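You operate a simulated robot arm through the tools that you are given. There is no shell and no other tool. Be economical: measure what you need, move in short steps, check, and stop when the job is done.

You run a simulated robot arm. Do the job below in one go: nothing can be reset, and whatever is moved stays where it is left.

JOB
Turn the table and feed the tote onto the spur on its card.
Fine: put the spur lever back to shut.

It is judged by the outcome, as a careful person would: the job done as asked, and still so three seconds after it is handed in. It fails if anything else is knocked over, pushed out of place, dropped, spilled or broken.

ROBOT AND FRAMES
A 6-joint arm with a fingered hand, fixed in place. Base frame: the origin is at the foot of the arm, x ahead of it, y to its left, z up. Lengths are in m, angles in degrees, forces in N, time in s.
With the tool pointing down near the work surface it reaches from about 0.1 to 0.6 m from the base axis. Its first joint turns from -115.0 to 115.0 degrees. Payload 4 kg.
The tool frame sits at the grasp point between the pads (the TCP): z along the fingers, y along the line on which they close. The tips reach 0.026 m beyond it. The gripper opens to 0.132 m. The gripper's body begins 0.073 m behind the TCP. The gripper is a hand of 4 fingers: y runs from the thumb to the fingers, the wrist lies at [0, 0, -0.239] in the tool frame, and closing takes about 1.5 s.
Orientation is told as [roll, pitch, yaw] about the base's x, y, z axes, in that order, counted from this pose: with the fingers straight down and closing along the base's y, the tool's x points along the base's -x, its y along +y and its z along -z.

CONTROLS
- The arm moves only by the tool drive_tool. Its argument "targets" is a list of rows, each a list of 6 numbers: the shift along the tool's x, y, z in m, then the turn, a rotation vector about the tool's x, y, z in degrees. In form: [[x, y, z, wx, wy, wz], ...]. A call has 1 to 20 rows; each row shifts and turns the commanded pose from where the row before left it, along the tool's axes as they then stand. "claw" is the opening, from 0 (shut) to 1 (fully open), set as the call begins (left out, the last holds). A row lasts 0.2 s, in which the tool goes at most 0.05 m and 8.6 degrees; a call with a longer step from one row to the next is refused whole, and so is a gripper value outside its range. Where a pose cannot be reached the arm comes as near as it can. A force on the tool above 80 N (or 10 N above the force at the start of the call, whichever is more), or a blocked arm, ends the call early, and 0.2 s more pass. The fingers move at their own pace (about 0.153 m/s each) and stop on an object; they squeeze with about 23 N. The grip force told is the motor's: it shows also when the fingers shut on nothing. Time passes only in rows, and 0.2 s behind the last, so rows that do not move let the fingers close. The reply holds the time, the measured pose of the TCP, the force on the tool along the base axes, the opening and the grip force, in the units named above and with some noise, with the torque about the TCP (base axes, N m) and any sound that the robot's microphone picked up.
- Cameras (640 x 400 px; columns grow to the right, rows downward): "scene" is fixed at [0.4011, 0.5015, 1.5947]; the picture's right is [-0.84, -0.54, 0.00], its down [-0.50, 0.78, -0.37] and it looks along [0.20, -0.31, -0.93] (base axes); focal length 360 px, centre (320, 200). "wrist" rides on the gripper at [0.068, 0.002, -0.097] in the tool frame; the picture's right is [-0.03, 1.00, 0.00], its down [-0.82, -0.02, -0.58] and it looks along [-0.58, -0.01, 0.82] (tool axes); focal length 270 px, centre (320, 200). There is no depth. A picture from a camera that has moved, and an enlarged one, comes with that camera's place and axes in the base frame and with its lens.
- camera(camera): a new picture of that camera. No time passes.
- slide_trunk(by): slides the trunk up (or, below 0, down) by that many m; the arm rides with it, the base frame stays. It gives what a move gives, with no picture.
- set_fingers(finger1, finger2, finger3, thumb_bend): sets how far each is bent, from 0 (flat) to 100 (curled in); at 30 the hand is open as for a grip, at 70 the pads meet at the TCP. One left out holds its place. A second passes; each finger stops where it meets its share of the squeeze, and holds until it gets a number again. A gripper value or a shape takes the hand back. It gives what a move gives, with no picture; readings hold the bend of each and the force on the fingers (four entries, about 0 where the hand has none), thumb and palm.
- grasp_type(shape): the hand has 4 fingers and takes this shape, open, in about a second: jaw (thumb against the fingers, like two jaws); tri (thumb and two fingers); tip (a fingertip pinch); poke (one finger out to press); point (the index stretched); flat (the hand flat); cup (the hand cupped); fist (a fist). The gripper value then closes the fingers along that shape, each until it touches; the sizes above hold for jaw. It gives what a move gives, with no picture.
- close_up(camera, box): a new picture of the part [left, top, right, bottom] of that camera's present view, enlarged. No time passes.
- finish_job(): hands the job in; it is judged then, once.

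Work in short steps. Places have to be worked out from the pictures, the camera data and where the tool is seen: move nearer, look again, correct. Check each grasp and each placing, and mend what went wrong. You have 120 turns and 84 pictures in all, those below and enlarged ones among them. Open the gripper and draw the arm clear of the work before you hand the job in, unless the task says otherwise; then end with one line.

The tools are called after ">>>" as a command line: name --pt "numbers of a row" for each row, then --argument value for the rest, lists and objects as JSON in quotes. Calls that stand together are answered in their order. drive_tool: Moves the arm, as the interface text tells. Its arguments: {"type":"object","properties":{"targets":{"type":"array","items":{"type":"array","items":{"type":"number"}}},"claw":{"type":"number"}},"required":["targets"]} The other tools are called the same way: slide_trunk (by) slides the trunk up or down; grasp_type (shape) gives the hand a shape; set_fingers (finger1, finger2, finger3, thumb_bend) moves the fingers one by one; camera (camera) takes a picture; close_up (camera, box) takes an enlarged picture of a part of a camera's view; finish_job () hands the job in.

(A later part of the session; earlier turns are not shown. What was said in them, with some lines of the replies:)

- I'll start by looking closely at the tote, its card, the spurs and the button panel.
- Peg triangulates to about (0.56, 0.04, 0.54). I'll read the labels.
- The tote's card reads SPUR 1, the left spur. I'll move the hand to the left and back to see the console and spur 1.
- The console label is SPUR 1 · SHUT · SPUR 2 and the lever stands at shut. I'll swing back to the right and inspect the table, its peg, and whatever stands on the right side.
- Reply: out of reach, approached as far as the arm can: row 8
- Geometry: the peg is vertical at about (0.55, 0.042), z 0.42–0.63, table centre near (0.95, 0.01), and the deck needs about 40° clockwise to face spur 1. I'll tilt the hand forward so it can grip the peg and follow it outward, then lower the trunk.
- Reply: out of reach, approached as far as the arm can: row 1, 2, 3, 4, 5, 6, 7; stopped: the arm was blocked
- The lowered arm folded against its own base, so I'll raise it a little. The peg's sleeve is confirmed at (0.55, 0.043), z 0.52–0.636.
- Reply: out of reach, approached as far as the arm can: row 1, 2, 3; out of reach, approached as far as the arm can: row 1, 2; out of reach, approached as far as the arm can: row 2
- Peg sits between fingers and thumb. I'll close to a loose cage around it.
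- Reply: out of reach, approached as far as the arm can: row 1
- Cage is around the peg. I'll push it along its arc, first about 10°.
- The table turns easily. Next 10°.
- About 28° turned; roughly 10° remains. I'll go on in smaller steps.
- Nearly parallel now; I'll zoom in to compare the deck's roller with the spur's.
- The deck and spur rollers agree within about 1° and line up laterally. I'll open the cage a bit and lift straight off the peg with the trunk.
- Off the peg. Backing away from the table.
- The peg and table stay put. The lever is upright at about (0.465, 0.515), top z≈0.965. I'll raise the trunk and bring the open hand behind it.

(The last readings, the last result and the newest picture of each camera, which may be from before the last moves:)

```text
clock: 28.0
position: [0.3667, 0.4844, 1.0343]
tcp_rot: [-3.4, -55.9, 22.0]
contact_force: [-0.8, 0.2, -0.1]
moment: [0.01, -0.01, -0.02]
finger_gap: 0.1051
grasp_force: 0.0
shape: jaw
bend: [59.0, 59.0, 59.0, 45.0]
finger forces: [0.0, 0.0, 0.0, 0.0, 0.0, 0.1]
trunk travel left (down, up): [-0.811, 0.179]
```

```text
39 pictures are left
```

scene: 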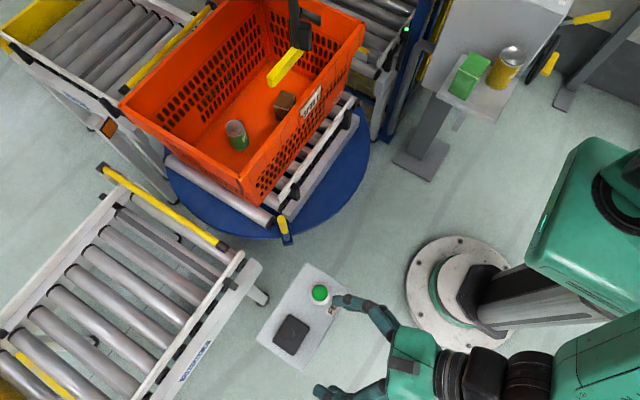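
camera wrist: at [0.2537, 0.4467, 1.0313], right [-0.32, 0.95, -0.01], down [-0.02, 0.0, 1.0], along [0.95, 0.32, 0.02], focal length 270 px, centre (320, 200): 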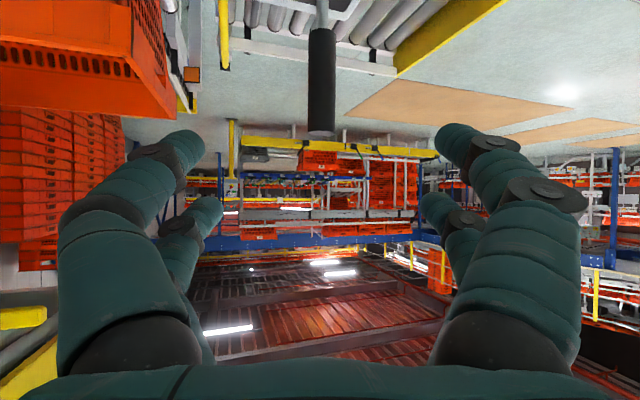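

The lever is centred ahead of the hand. Advance to straddle it.

>>> drive_tool --pt "0.0034 0 0.027 0 0 0" --pt "0.0034 0 0.027 0 0 0" --pt "0.0034 0 0.027 0 0 0" --pt "0.0034 0 0.027 0 0 0" --pt "0.0034 0 0.027 0 0 0"

>>> camera --camera "wrist"

>>> close_up --camera "scene" --box '[220, 230, 420, 400]'

```text
clock: 29.2
position: [0.4627, 0.5125, 0.9458]
tcp_rot: [-3.2, -55.9, 22.0]
contact_force: [0.8, 0.6, 0.1]
moment: [0.0, -0.01, 0.01]
finger_gap: 0.1052
grasp_force: 0.0
shape: jaw
bend: [59.0, 59.0, 59.0, 45.0]
finger forces: [0.1, 0.0, 0.0, 0.0, 0.0, 0.1]
trunk travel left (down, up): [-0.811, 0.179]
```

```text
38 pictures are left
camera wrist: at [0.3503, 0.4757, 0.9425], right [-0.32, 0.95, -0.01], down [-0.02, 0.0, 1.0], along [0.95, 0.32, 0.02], focal length 270 px, centre (320, 200)
```

wrist: 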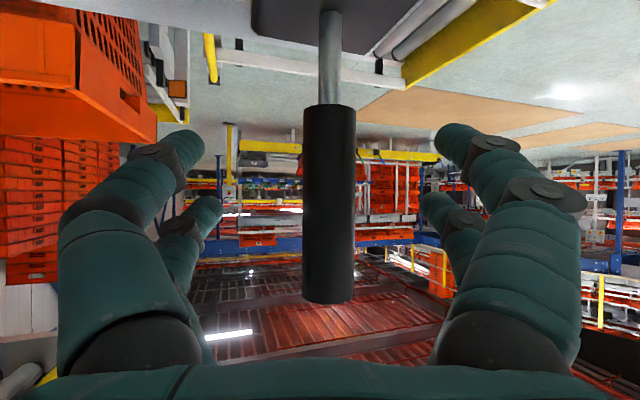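

```text
2.35 times, centred on (320, 315) of scene
camera zoom: at [0.4011, 0.5015, 1.5947], right [-0.84, -0.54, 0.0], down [-0.5, 0.78, -0.37], along [0.2, -0.31, -0.93], focal length 848 px, centre (320, -71)
```

zoom: 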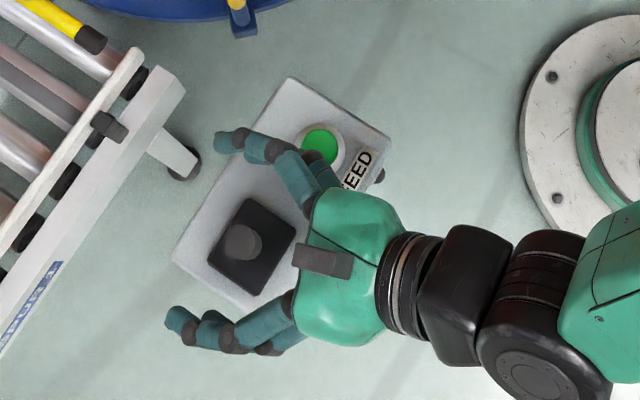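

Caging the lever.

>>> drive_tool --pt "0 0 0 0 0 0" --pt "0 0 0 0 0 0" --pt "0 0 0 0 0 0" --pt "0 0 0 0 0 0" --claw 0.25

>>> camera --camera "wrist"

```text
clock: 30.2
position: [0.4613, 0.5137, 0.9473]
tcp_rot: [-3.3, -56.0, 22.0]
contact_force: [0.1, 0.2, 0.1]
moment: [0.03, -0.02, 0.01]
finger_gap: 0.0335
grasp_force: 0.0
shape: jaw
bend: [73.0, 73.0, 73.0, 70.0]
finger forces: [0.0, 0.0, 0.0, 0.0, 0.0, 0.0]
trunk travel left (down, up): [-0.811, 0.179]
```

```text
36 pictures are left
camera wrist: at [0.3497, 0.4756, 0.9429], right [-0.32, 0.95, -0.01], down [-0.02, 0.0, 1.0], along [0.95, 0.32, 0.02], focal length 270 px, centre (320, 200)
```

wrist: 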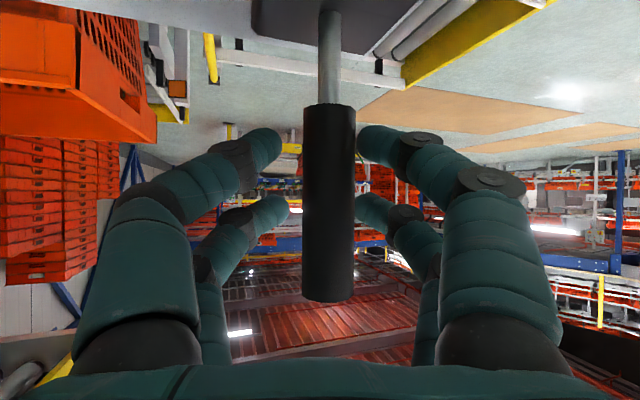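

>>> drive_tool --pt "-0.0021 0.0114 0.0032 0 0 0" --pt "-0.0021 0.0114 0.0032 0 0 0" --pt "-0.0021 0.0114 0.0032 0 0 0" --pt "-0.0021 0.0114 0.0032 0 0 0"

>>> camera --camera "wrist"

>>> camera --camera "scene"

```text
clock: 31.2
position: [0.4635, 0.5626, 0.9434]
tcp_rot: [-3.2, -56.0, 22.0]
contact_force: [-0.8, 0.1, 0.2]
moment: [-0.02, 0.01, 0.03]
finger_gap: 0.0333
grasp_force: 0.0
shape: jaw
bend: [73.0, 73.0, 73.0, 70.0]
finger forces: [0.0, 0.1, 0.0, 0.0, 0.4, 0.0]
trunk travel left (down, up): [-0.811, 0.179]
```

```text
35 pictures are left
camera wrist: at [0.3501, 0.5239, 0.94], right [-0.32, 0.95, -0.01], down [-0.02, 0.0, 1.0], along [0.95, 0.32, 0.02], focal length 270 px, centre (320, 200)
```

wrist: 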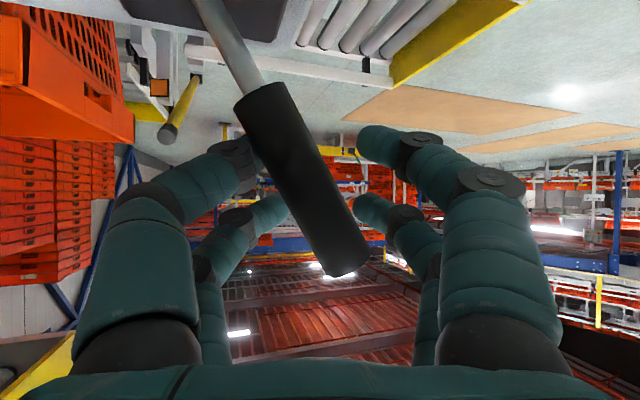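

```text
34 pictures are left
```

scene: 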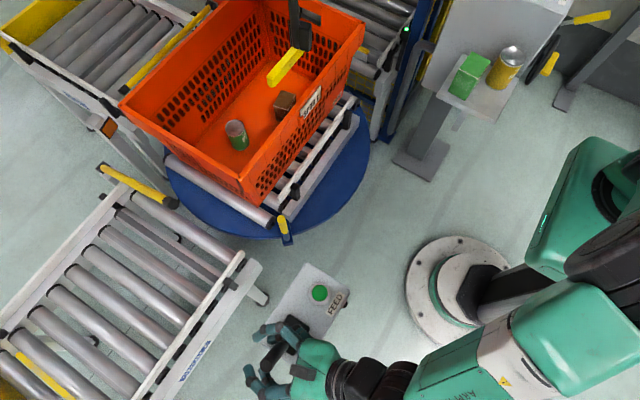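

The spur-1 gate bar is swinging up as the lever tilts. I'll push a bit further to find the end.

>>> drive_tool --pt "-0.0015 0.0085 0.0028 0 0 0" --pt "-0.0015 0.0085 0.0028 0 0 0"

>>> camera --camera "wrist"

>>> camera --camera "scene"

```text
clock: 31.8
position: [0.4634, 0.5773, 0.9439]
tcp_rot: [-3.2, -55.9, 21.9]
contact_force: [0.7, -12.3, 3.6]
moment: [-0.29, -0.02, 0.09]
finger_gap: 0.0411
grasp_force: 0.0
shape: jaw
bend: [73.0, 73.0, 73.0, 70.0]
finger forces: [0.0, 0.0, 0.0, 0.1, 10.8, 0.1]
trunk travel left (down, up): [-0.811, 0.179]
```

```text
33 pictures are left
camera wrist: at [0.3511, 0.5397, 0.9401], right [-0.31, 0.95, -0.01], down [-0.03, 0.0, 1.0], along [0.95, 0.31, 0.02], focal length 270 px, centre (320, 200)
```

wrist: 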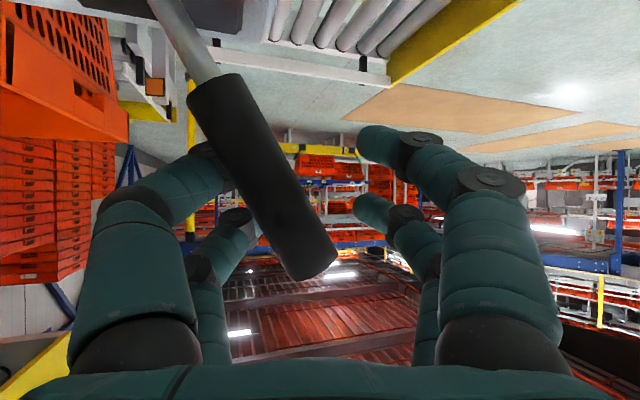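

```text
32 pictures are left
```

scene: 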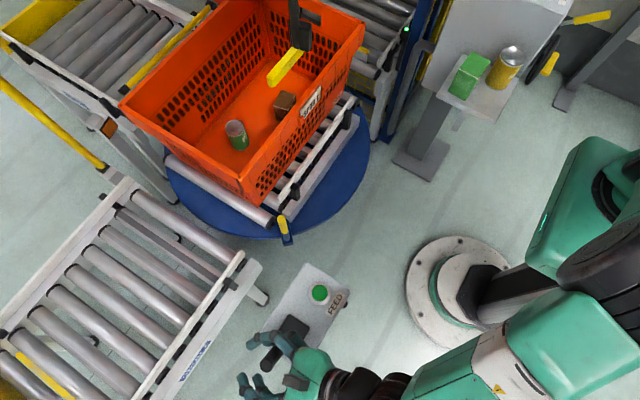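

Lever is at its stop and the gate stands up clear. I'll ease off, open and retreat, and see whether it stays.

>>> drive_tool --pt "0.0015 -0.008 -0.0025 0 0 0" --pt "0 0 0 0 0 0" --pt "0 0 0 0 0 0" --claw 0.8

>>> drive_tool --pt "-0.004 0 -0.03 0 0 0" --pt "-0.004 0 -0.03 0 0 0" --pt "-0.004 0 -0.03 0 0 0" --pt "-0.004 0 -0.03 0 0 0"

>>> camera --camera "wrist"

>>> camera --camera "scene"

```text
clock: 32.6
position: [0.4624, 0.5709, 0.9432]
tcp_rot: [-3.2, -56.0, 21.9]
contact_force: [0.1, 0.3, -0.3]
moment: [-0.01, 0.02, -0.02]
finger_gap: 0.1055
grasp_force: 0.0
shape: jaw
bend: [59.0, 59.0, 59.0, 45.0]
finger forces: [0.0, 0.0, 0.1, 0.1, 0.0, 0.1]
trunk travel left (down, up): [-0.811, 0.179]
```

```text
clock: 33.6
position: [0.3767, 0.5432, 1.0244]
tcp_rot: [-3.2, -56.0, 22.0]
contact_force: [0.3, -0.3, 1.1]
moment: [0.01, -0.01, 0.0]
finger_gap: 0.1053
grasp_force: 0.0
shape: jaw
bend: [59.0, 59.0, 59.0, 45.0]
finger forces: [0.0, 0.0, 0.0, 0.1, 0.1, 0.0]
trunk travel left (down, up): [-0.811, 0.179]
```

```text
31 pictures are left
camera wrist: at [0.2649, 0.5051, 1.0201], right [-0.32, 0.95, -0.01], down [-0.03, 0.0, 1.0], along [0.95, 0.32, 0.02], focal length 270 px, centre (320, 200)
```

wrist: 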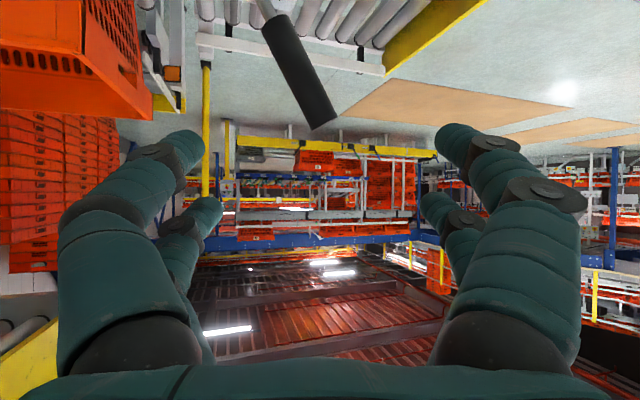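

```text
30 pictures are left
```

scene: 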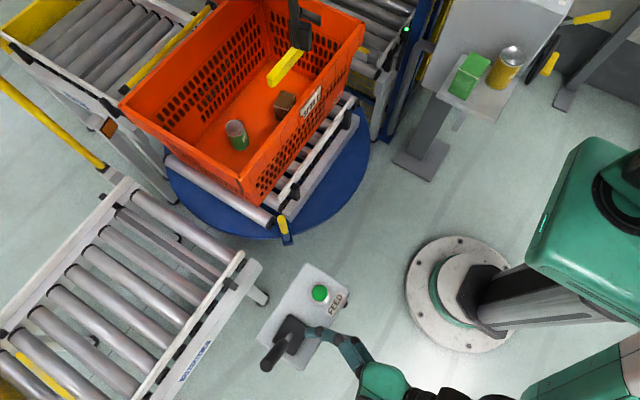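

The lever stays at SPUR 1. Now the FEED button at about (0.453, 0.421, 0.856): move sideways, pitch the hand more downward, close the fingers.

>>> drive_tool --pt "0.007 -0.038 -0.0106 0 0 0" --pt "0.007 -0.038 -0.0106 0 0 0" --pt "0.007 -0.038 -0.0106 0 0 0" --pt "0 0 0 0 7.2 0" --pt "0 0 0 0 7.2 0" --pt "0 0 0 0 7.2 0" --pt "0 0 0 0 7.2 0" --pt "0 0 0 0 7.2 0" --claw 0

>>> camera --camera "wrist"

```text
clock: 35.4
position: [0.3794, 0.4226, 1.0263]
tcp_rot: [-1.9, -19.8, 19.9]
contact_force: [1.2, -1.0, 0.0]
moment: [-0.01, 0.02, -0.03]
finger_gap: 0.0002
grasp_force: 23.6
shape: jaw
bend: [63.0, 63.0, 63.0, 70.0]
finger forces: [0.0, 0.1, 0.0, 0.0, 0.1, 0.0]
trunk travel left (down, up): [-0.811, 0.179]
```

```text
29 pictures are left
camera wrist: at [0.2858, 0.394, 1.0937], right [-0.31, 0.95, -0.02], down [0.54, 0.19, 0.82], along [0.79, 0.24, -0.57], focal length 270 px, centre (320, 200)
```

wrist: 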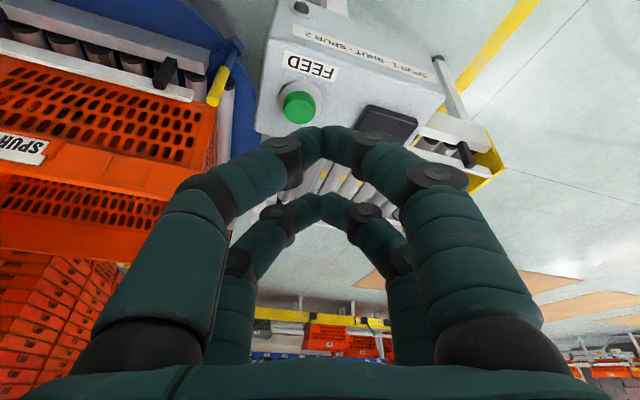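

>>> grasp_type --shape "poke"

>>> camera --camera "wrist"

>>> close_up --camera "scene" --box '[250, 250, 450, 400]'

```text
clock: 36.3
position: [0.3793, 0.4228, 1.0266]
tcp_rot: [-1.9, -20.1, 20.1]
contact_force: [0.3, -0.1, -0.5]
moment: [0.02, 0.01, 0.03]
finger_gap: 0.0
grasp_force: 0.1
shape: poke
bend: [100.0, 100.0, 100.0, 34.0]
finger forces: [0.1, 0.0, 0.0, 0.0, 0.0, 0.0]
trunk travel left (down, up): [-0.811, 0.179]
```

```text
28 pictures are left
camera wrist: at [0.2852, 0.3937, 1.0936], right [-0.31, 0.95, -0.02], down [0.53, 0.19, 0.82], along [0.79, 0.24, -0.57], focal length 270 px, centre (320, 200)
```

wrist: 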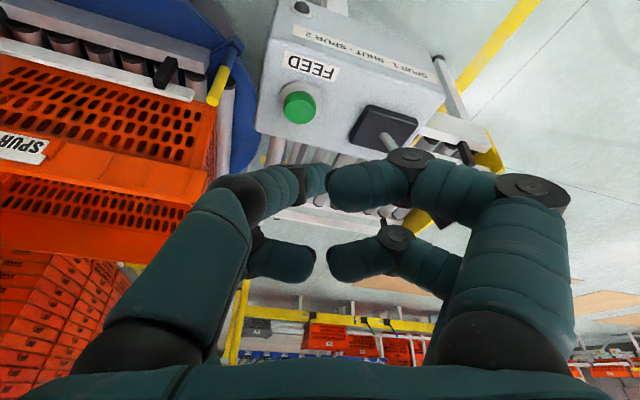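

```text
2.67 times, centred on (350, 325) of scene
camera zoom: at [0.4011, 0.5015, 1.5947], right [-0.84, -0.54, 0.0], down [-0.5, 0.78, -0.37], along [0.2, -0.31, -0.93], focal length 961 px, centre (240, -133)
```

zoom: 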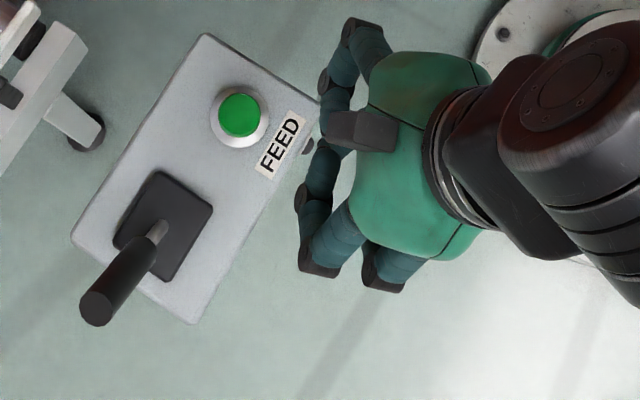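

Poke is awkward here; I'll return to closed jaw, where the near finger pair (tool x≈+0.021) is the lowest point, and bring that pair over the button.

>>> grasp_type --shape "jaw"

>>> drive_tool --pt "0 0 0 0 0 0" --pt "0 0 0 0 0 0" --pt "0 0 0 0 0 0" --pt "0 0 0 0 0 0" --pt "0 0 0 0 0 0" --pt "-0.0119 -0.0062 0.03 0 0 0" --pt "-0.0119 -0.0062 0.03 0 0 0" --pt "-0.0119 -0.0062 0.03 0 0 0" --pt "-0.0119 -0.0062 0.03 0 0 0" --claw 0

>>> camera --camera "wrist"

>>> close_up --camera "scene" --box '[250, 250, 450, 400]'

```text
clock: 37.2
position: [0.3778, 0.4226, 1.0274]
tcp_rot: [-1.8, -20.1, 20.1]
contact_force: [0.5, 1.0, 0.7]
moment: [0.01, 0.0, 0.03]
finger_gap: 0.1317
grasp_force: 0.2
shape: jaw
bend: [30.0, 30.0, 30.0, 30.0]
finger forces: [0.0, 0.0, 0.1, 0.0, 0.1, 0.1]
trunk travel left (down, up): [-0.811, 0.179]
```

```text
clock: 39.2
position: [0.4675, 0.4267, 0.9309]
tcp_rot: [-1.9, -20.0, 19.9]
contact_force: [-0.3, -0.8, 0.7]
moment: [-0.01, 0.06, 0.01]
finger_gap: 0.0001
grasp_force: 23.3
shape: jaw
bend: [62.0, 62.0, 62.0, 70.0]
finger forces: [0.1, 0.0, 0.1, 0.0, 0.0, 0.1]
trunk travel left (down, up): [-0.811, 0.179]
```

```text
26 pictures are left
camera wrist: at [0.3748, 0.3971, 0.9985], right [-0.31, 0.95, -0.02], down [0.54, 0.19, 0.82], along [0.79, 0.24, -0.57], focal length 270 px, centre (320, 200)
```

wrist: 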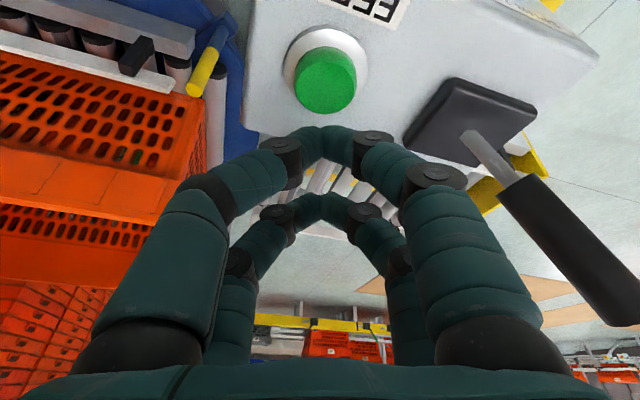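

```text
2.67 times, centred on (350, 325) of scene
camera zoom: at [0.4011, 0.5015, 1.5947], right [-0.84, -0.54, 0.0], down [-0.5, 0.78, -0.37], along [0.2, -0.31, -0.93], focal length 961 px, centre (240, -133)
```

zoom: 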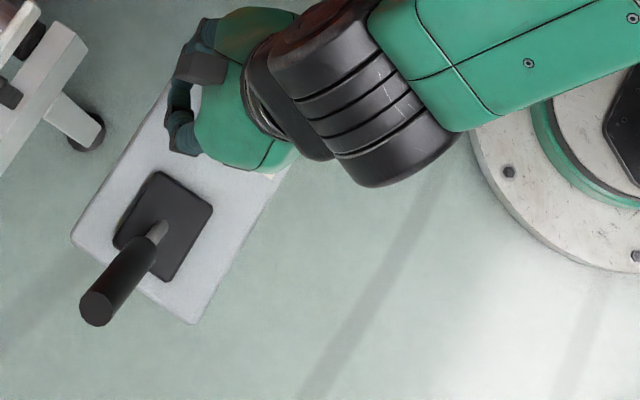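

Aligned over the button. Descend in small steps, watching force.

>>> drive_tool --pt "0.0041 0 0.0113 0 0 0" --pt "0.0041 0 0.0113 0 0 0" --pt "0.0027 0 0.0075 0 0 0"

```text
clock: 40.0
position: [0.4678, 0.4258, 0.9049]
tcp_rot: [-1.7, -20.5, 19.8]
contact_force: [-4.9, 0.1, 32.9]
moment: [-0.16, 0.52, -0.06]
finger_gap: 0.0001
grasp_force: 22.8
shape: jaw
bend: [65.0, 62.0, 62.0, 70.0]
finger forces: [0.0, 0.0, 0.1, 0.0, 0.0, 0.0]
trunk travel left (down, up): [-0.811, 0.179]
heard: click
```

Heard a click with 33 N. I'll lift off and look.

>>> drive_tool --pt "-0.0068 0 -0.0188 0 0 0" --pt "-0.0103 0 -0.0282 0 0 0" --pt "-0.0103 0 -0.0282 0 0 0"

>>> camera --camera "scene"

```text
clock: 40.8
position: [0.4698, 0.4251, 0.9806]
tcp_rot: [-1.9, -20.0, 20.1]
contact_force: [0.1, 0.0, -0.2]
moment: [-0.01, -0.02, 0.01]
finger_gap: 0.0
grasp_force: 23.1
shape: jaw
bend: [64.0, 62.0, 62.0, 70.0]
finger forces: [0.0, 0.0, 0.0, 0.0, 0.0, 0.1]
trunk travel left (down, up): [-0.811, 0.179]
```

```text
24 pictures are left
```

scene: 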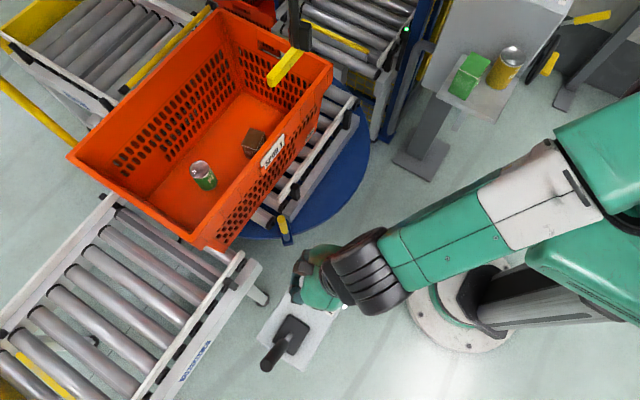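

The tote is feeding toward spur 1. I'll wait.

>>> drive_tool --pt "0 0 0 0 0 0" --pt "0 0 0 0 0 0" --pt "0 0 0 0 0 0" --pt "0 0 0 0 0 0" --pt "0 0 0 0 0 0" --pt "0 0 0 0 0 0" --pt "0 0 0 0 0 0" --pt "0 0 0 0 0 0"

>>> camera --camera "scene"

```text
clock: 42.6
position: [0.4694, 0.4273, 0.981]
tcp_rot: [-1.9, -20.1, 20.0]
contact_force: [0.6, -0.6, 0.5]
moment: [-0.02, 0.0, 0.04]
finger_gap: 0.0001
grasp_force: 22.9
shape: jaw
bend: [64.0, 62.0, 62.0, 70.0]
finger forces: [0.0, 0.0, 0.0, 0.0, 0.1, 0.0]
trunk travel left (down, up): [-0.811, 0.179]
```

```text
23 pictures are left
```

scene: 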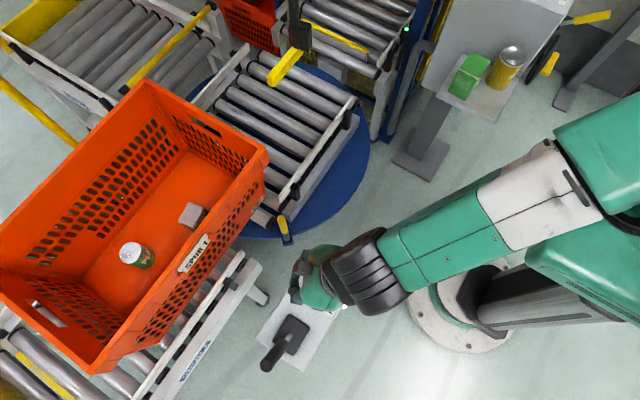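

>>> drive_tool --pt "0 0 0 0 0 0" --pt "0 0 0 0 0 0" --pt "0 0 0 0 0 0" --pt "0 0 0 0 0 0" --pt "0 0 0 0 0 0" --pt "0 0 0 0 0 0" --pt "0 0 0 0 0 0" --pt "0 0 0 0 0 0"

>>> camera --camera "scene"

```text
clock: 44.4
position: [0.47, 0.426, 0.9804]
tcp_rot: [-1.8, -20.0, 20.0]
contact_force: [0.3, -0.6, -0.7]
moment: [-0.01, -0.01, -0.01]
finger_gap: 0.0
grasp_force: 23.4
shape: jaw
bend: [64.0, 62.0, 62.0, 70.0]
finger forces: [0.0, 0.0, 0.0, 0.0, 0.0, 0.0]
trunk travel left (down, up): [-0.811, 0.179]
```

```text
22 pictures are left
```

scene: 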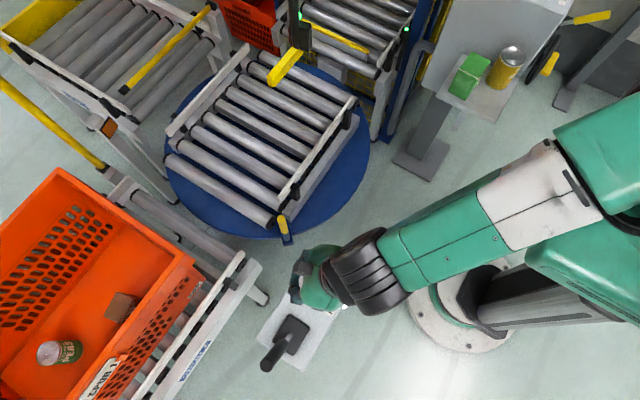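

Tote is well onto the spur and past the gate. I'll bring the hand back to the pose in front of the lever.

>>> drive_tool --pt "0.0224 0.0078 -0.0241 0 0 0" --pt "0.0224 0.0078 -0.0241 0 0 0" --pt "0.0224 0.0078 -0.0241 0 0 0" --pt "0 0 0 0 -7.2 0" --pt "0 0 0 0 -7.2 0" --pt "0 0 0 0 -7.2 0" --pt "0 0 0 0 -7.2 0" --pt "0 0 0 0 -7.2 0" --pt "-0.007 0.038 0.0106 0 0 0" --pt "-0.007 0.038 0.0106 0 0 0" --pt "-0.007 0.038 0.0106 0 0 0"

>>> drive_tool --pt "0 0 0 0 0 0" --pt "0 0 0 0 0 0" --pt "0 0 0 0 0 0" --pt "0 0 0 0 0 0" --claw 0.8

>>> camera --camera "wrist"

>>> camera --camera "scene"

```text
clock: 46.8
position: [0.3767, 0.5443, 1.0196]
tcp_rot: [-3.3, -55.9, 22.1]
contact_force: [-0.7, 0.7, 0.3]
moment: [0.04, 0.01, -0.01]
finger_gap: 0.0
grasp_force: 22.9
shape: jaw
bend: [64.0, 62.0, 62.0, 70.0]
finger forces: [0.1, 0.0, 0.0, 0.1, 0.0, 0.1]
trunk travel left (down, up): [-0.811, 0.179]
```

```text
clock: 47.8
position: [0.3766, 0.5428, 1.0193]
tcp_rot: [-3.2, -56.0, 22.0]
contact_force: [1.2, -0.7, 0.4]
moment: [0.0, 0.0, 0.03]
finger_gap: 0.1052
grasp_force: 0.1
shape: jaw
bend: [59.0, 59.0, 59.0, 45.0]
finger forces: [0.0, 0.1, 0.0, 0.0, 0.0, 0.1]
trunk travel left (down, up): [-0.811, 0.179]
```

```text
21 pictures are left
camera wrist: at [0.2636, 0.5045, 1.0164], right [-0.32, 0.95, -0.01], down [-0.02, 0.0, 1.0], along [0.95, 0.32, 0.02], focal length 270 px, centre (320, 200)
```

wrist: 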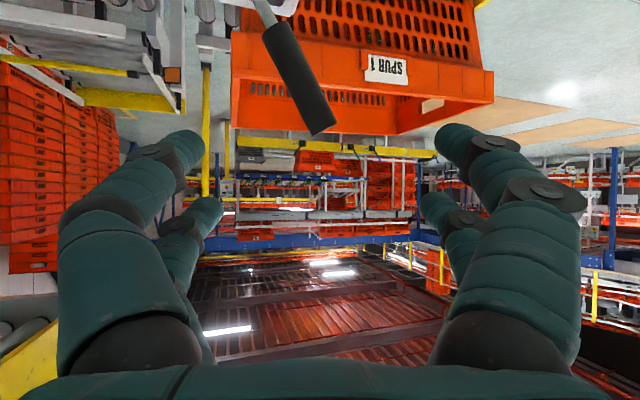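

```text
20 pictures are left
```

scene: 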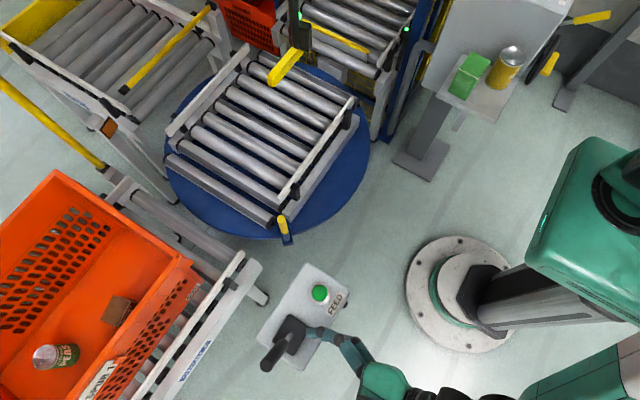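

Tote is at rest on spur 1, clear of the gate line. Advance on the lever and cage it.

>>> drive_tool --pt "0.003 0 0.03 0 0 0" --pt "0.003 0 0.03 0 0 0" --pt "0.003 0 0.03 0 0 0" --pt "0.003 0 0.03 0 0 0"

>>> drive_tool --pt "0 0 0 0 0 0" --pt "0 0 0 0 0 0" --pt "0 0 0 0 0 0" --pt "0 0 0 0 0 0" --claw 0.27

>>> camera --camera "wrist"

```text
clock: 48.8
position: [0.4639, 0.5702, 0.9437]
tcp_rot: [-3.2, -55.9, 22.0]
contact_force: [0.0, 0.3, 0.4]
moment: [0.03, 0.01, -0.01]
finger_gap: 0.1054
grasp_force: 0.0
shape: jaw
bend: [59.0, 59.0, 59.0, 45.0]
finger forces: [0.0, 0.0, 0.0, 0.0, 0.2, 0.0]
trunk travel left (down, up): [-0.811, 0.179]
```

```text
clock: 49.8
position: [0.4645, 0.5693, 0.9434]
tcp_rot: [-3.2, -56.0, 22.0]
contact_force: [0.4, -2.3, -0.1]
moment: [-0.05, 0.01, 0.0]
finger_gap: 0.0369
grasp_force: 0.1
shape: jaw
bend: [73.0, 73.0, 73.0, 70.0]
finger forces: [0.0, 0.0, 0.0, 0.1, 2.2, 0.0]
trunk travel left (down, up): [-0.811, 0.179]
```

```text
19 pictures are left
camera wrist: at [0.3516, 0.5319, 0.9405], right [-0.32, 0.95, -0.01], down [-0.02, 0.0, 1.0], along [0.95, 0.32, 0.02], focal length 270 px, centre (320, 200)
```

wrist: 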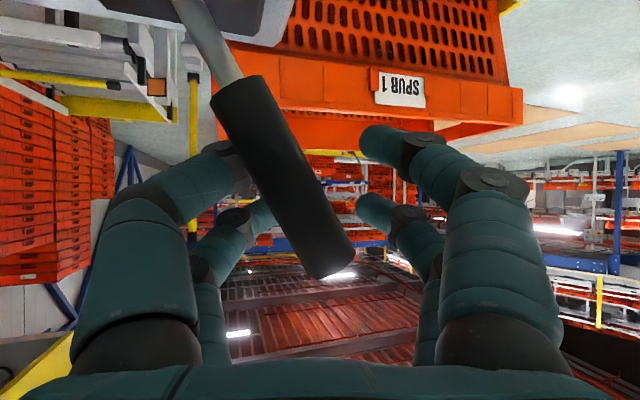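

>>> drive_tool --pt "0.0016 -0.00853 -0.0024 0 0 0" --pt "0.0016 -0.00853 -0.0024 0 0 0" --pt "0.0016 -0.00853 -0.0024 0 0 0" --pt "0.0016 -0.00853 -0.0024 0 0 0"

>>> camera --camera "wrist"

>>> camera --camera "scene"

```text
clock: 50.8
position: [0.466, 0.5334, 0.946]
tcp_rot: [-3.3, -56.1, 22.0]
contact_force: [-0.5, 3.0, 0.2]
moment: [-0.03, -0.05, 0.01]
finger_gap: 0.0368
grasp_force: 0.0
shape: jaw
bend: [73.0, 73.0, 73.0, 70.0]
finger forces: [0.0, 2.5, 0.1, 0.0, 0.0, 0.0]
trunk travel left (down, up): [-0.811, 0.179]
```

```text
18 pictures are left
camera wrist: at [0.3527, 0.4953, 0.9414], right [-0.32, 0.95, -0.01], down [-0.02, 0.0, 1.0], along [0.95, 0.32, 0.02], focal length 270 px, centre (320, 200)
```

wrist: 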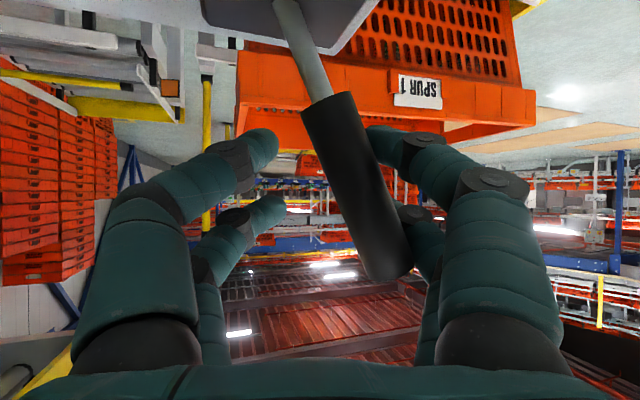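

```text
17 pictures are left
```

scene: 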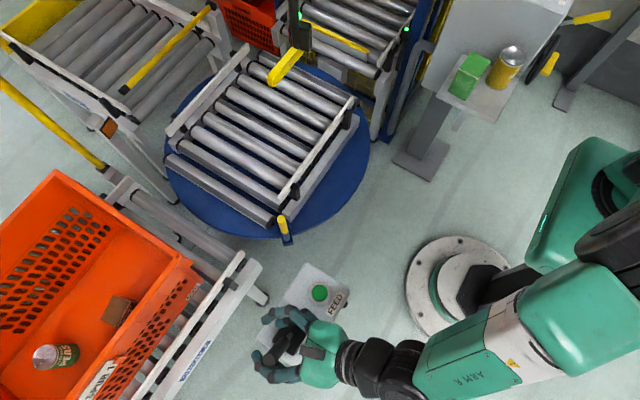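

>>> drive_tool --pt "0.0014 -0.0076 -0.0021 0 0 0" --pt "0.0014 -0.0076 -0.0021 0 0 0" --pt "0 0 0 0 0 0"

>>> camera --camera "wrist"

```text
clock: 51.6
position: [0.4663, 0.5175, 0.9449]
tcp_rot: [-3.1, -55.9, 21.8]
contact_force: [1.1, 0.8, 0.2]
moment: [0.04, -0.03, -0.03]
finger_gap: 0.0361
grasp_force: 0.0
shape: jaw
bend: [73.0, 73.0, 73.0, 70.0]
finger forces: [1.3, 0.1, 0.0, 0.0, 0.0, 0.0]
trunk travel left (down, up): [-0.811, 0.179]
```

```text
16 pictures are left
camera wrist: at [0.3532, 0.479, 0.9416], right [-0.32, 0.95, -0.01], down [-0.02, 0.0, 1.0], along [0.95, 0.32, 0.02], focal length 270 px, centre (320, 200)
```

wrist: 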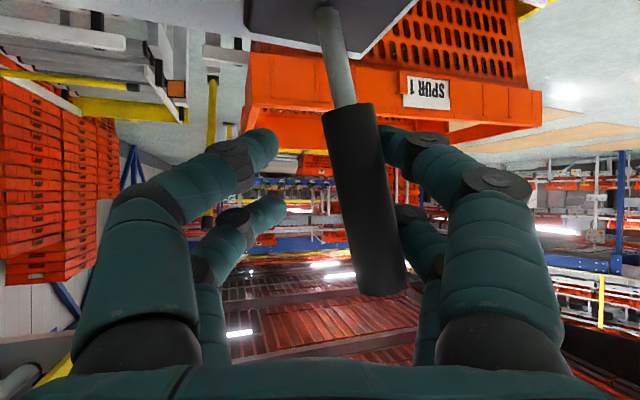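

>>> drive_tool --pt "0.0012 -0.0062 -0.0018 0 0 0" --pt "0.0012 -0.0062 -0.0018 0 0 0" --pt "0 0 0 0 0 0"

>>> camera --camera "wrist"

>>> camera --camera "scene"

```text
clock: 52.4
position: [0.4654, 0.5046, 0.9445]
tcp_rot: [-3.2, -56.0, 22.0]
contact_force: [0.2, 1.3, 0.4]
moment: [0.04, -0.02, -0.01]
finger_gap: 0.0363
grasp_force: 0.0
shape: jaw
bend: [73.0, 73.0, 73.0, 70.0]
finger forces: [1.3, 0.0, 0.1, 0.1, 0.0, 0.0]
trunk travel left (down, up): [-0.811, 0.179]
```

```text
15 pictures are left
camera wrist: at [0.3526, 0.4664, 0.9413], right [-0.32, 0.95, -0.01], down [-0.03, 0.0, 1.0], along [0.95, 0.32, 0.02], focal length 270 px, centre (320, 200)
```

wrist: 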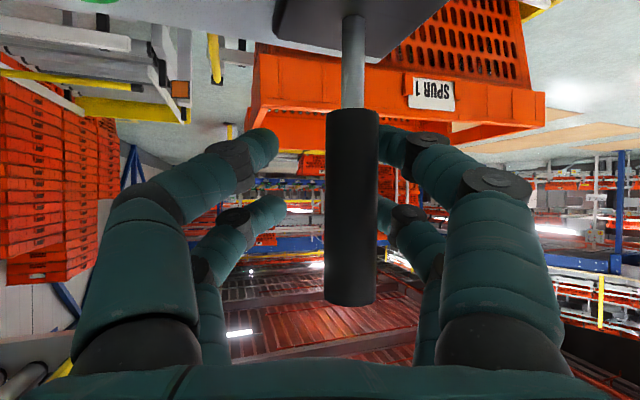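

```text
14 pictures are left
```

scene: 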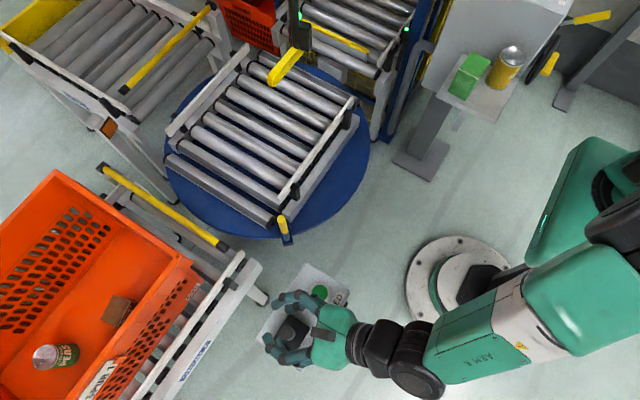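

Lever upright (SHUT) and the gate is down. Open and retreat.

>>> drive_tool --pt "0 0 0 0 0 0" --pt "0 0 0 0 0 0" --pt "0 0 0 0 0 0" --claw 0.8

>>> drive_tool --pt "-0.004 0 -0.03 0 0 0" --pt "-0.004 0 -0.03 0 0 0" --pt "-0.004 0 -0.03 0 0 0" --pt "-0.004 0 -0.03 0 0 0" --pt "0.005 -0.03 -0.008 0 0 0" --pt "0.005 -0.03 -0.008 0 0 0" --pt "0.005 -0.03 -0.008 0 0 0" --pt "0.005 -0.03 -0.008 0 0 0" --pt "0.005 -0.03 -0.008 0 0 0" --pt "0.005 -0.03 -0.008 0 0 0"

>>> camera --camera "scene"

>>> close_up --camera "scene" --box '[0, 150, 360, 400]'

>>> camera --camera "wrist"

```text
clock: 53.2
position: [0.4646, 0.5036, 0.9445]
tcp_rot: [-3.2, -56.1, 22.1]
contact_force: [0.2, -0.2, 0.0]
moment: [0.01, 0.03, -0.04]
finger_gap: 0.1056
grasp_force: 0.1
shape: jaw
bend: [59.0, 59.0, 59.0, 45.0]
finger forces: [0.0, 0.1, 0.0, 0.0, 0.0, 0.1]
trunk travel left (down, up): [-0.811, 0.179]
```

```text
clock: 55.4
position: [0.3908, 0.2957, 1.0349]
tcp_rot: [-3.3, -56.0, 21.8]
contact_force: [0.2, -0.3, 1.1]
moment: [0.03, 0.03, -0.01]
finger_gap: 0.1052
grasp_force: 0.1
shape: jaw
bend: [59.0, 59.0, 59.0, 45.0]
finger forces: [0.0, 0.0, 0.0, 0.0, 0.0, 0.0]
out of reach, approached as far as the arm can: row 10
trunk travel left (down, up): [-0.811, 0.179]
```

```text
13 pictures are left
```

scene: 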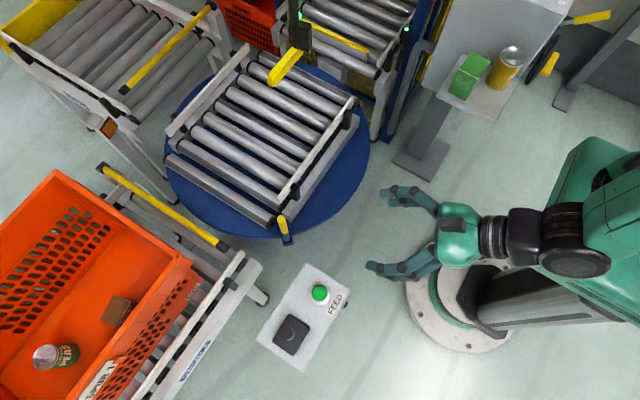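

```text
1.60 times, centred on (180, 275) of scene
camera zoom: at [0.4011, 0.5015, 1.5947], right [-0.84, -0.54, 0.0], down [-0.5, 0.78, -0.37], along [0.2, -0.31, -0.93], focal length 577 px, centre (544, 80)
```

zoom: 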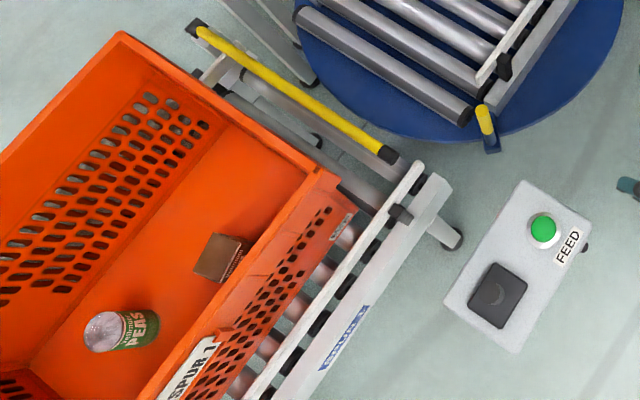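

```text
11 pictures are left
camera wrist: at [0.2782, 0.2581, 1.031], right [-0.32, 0.95, -0.01], down [-0.02, 0.0, 1.0], along [0.95, 0.32, 0.02], focal length 270 px, centre (320, 200)
```

wrist: 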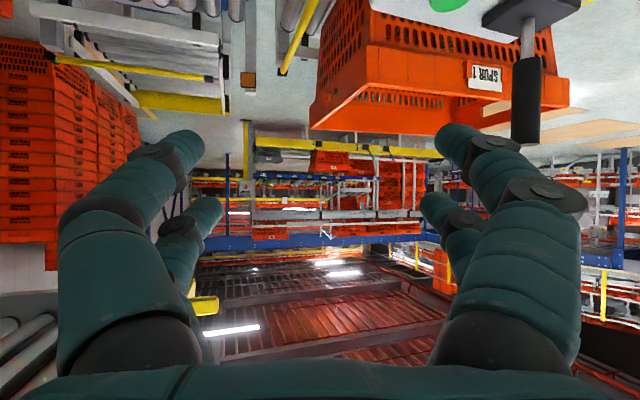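

The scene shows the tote at rest on spur 1 with its contents upright. The gate is closed, the lever is upright at SHUT, and the hand is open and clear. Handing in.

>>> finish_job

```text
The job is handed in.
```

The tote is on Spur 1, as its card says, and the spur lever is back at SHUT with the gate closed. The table is still turned toward Spur 1, and the arm is open and clear.
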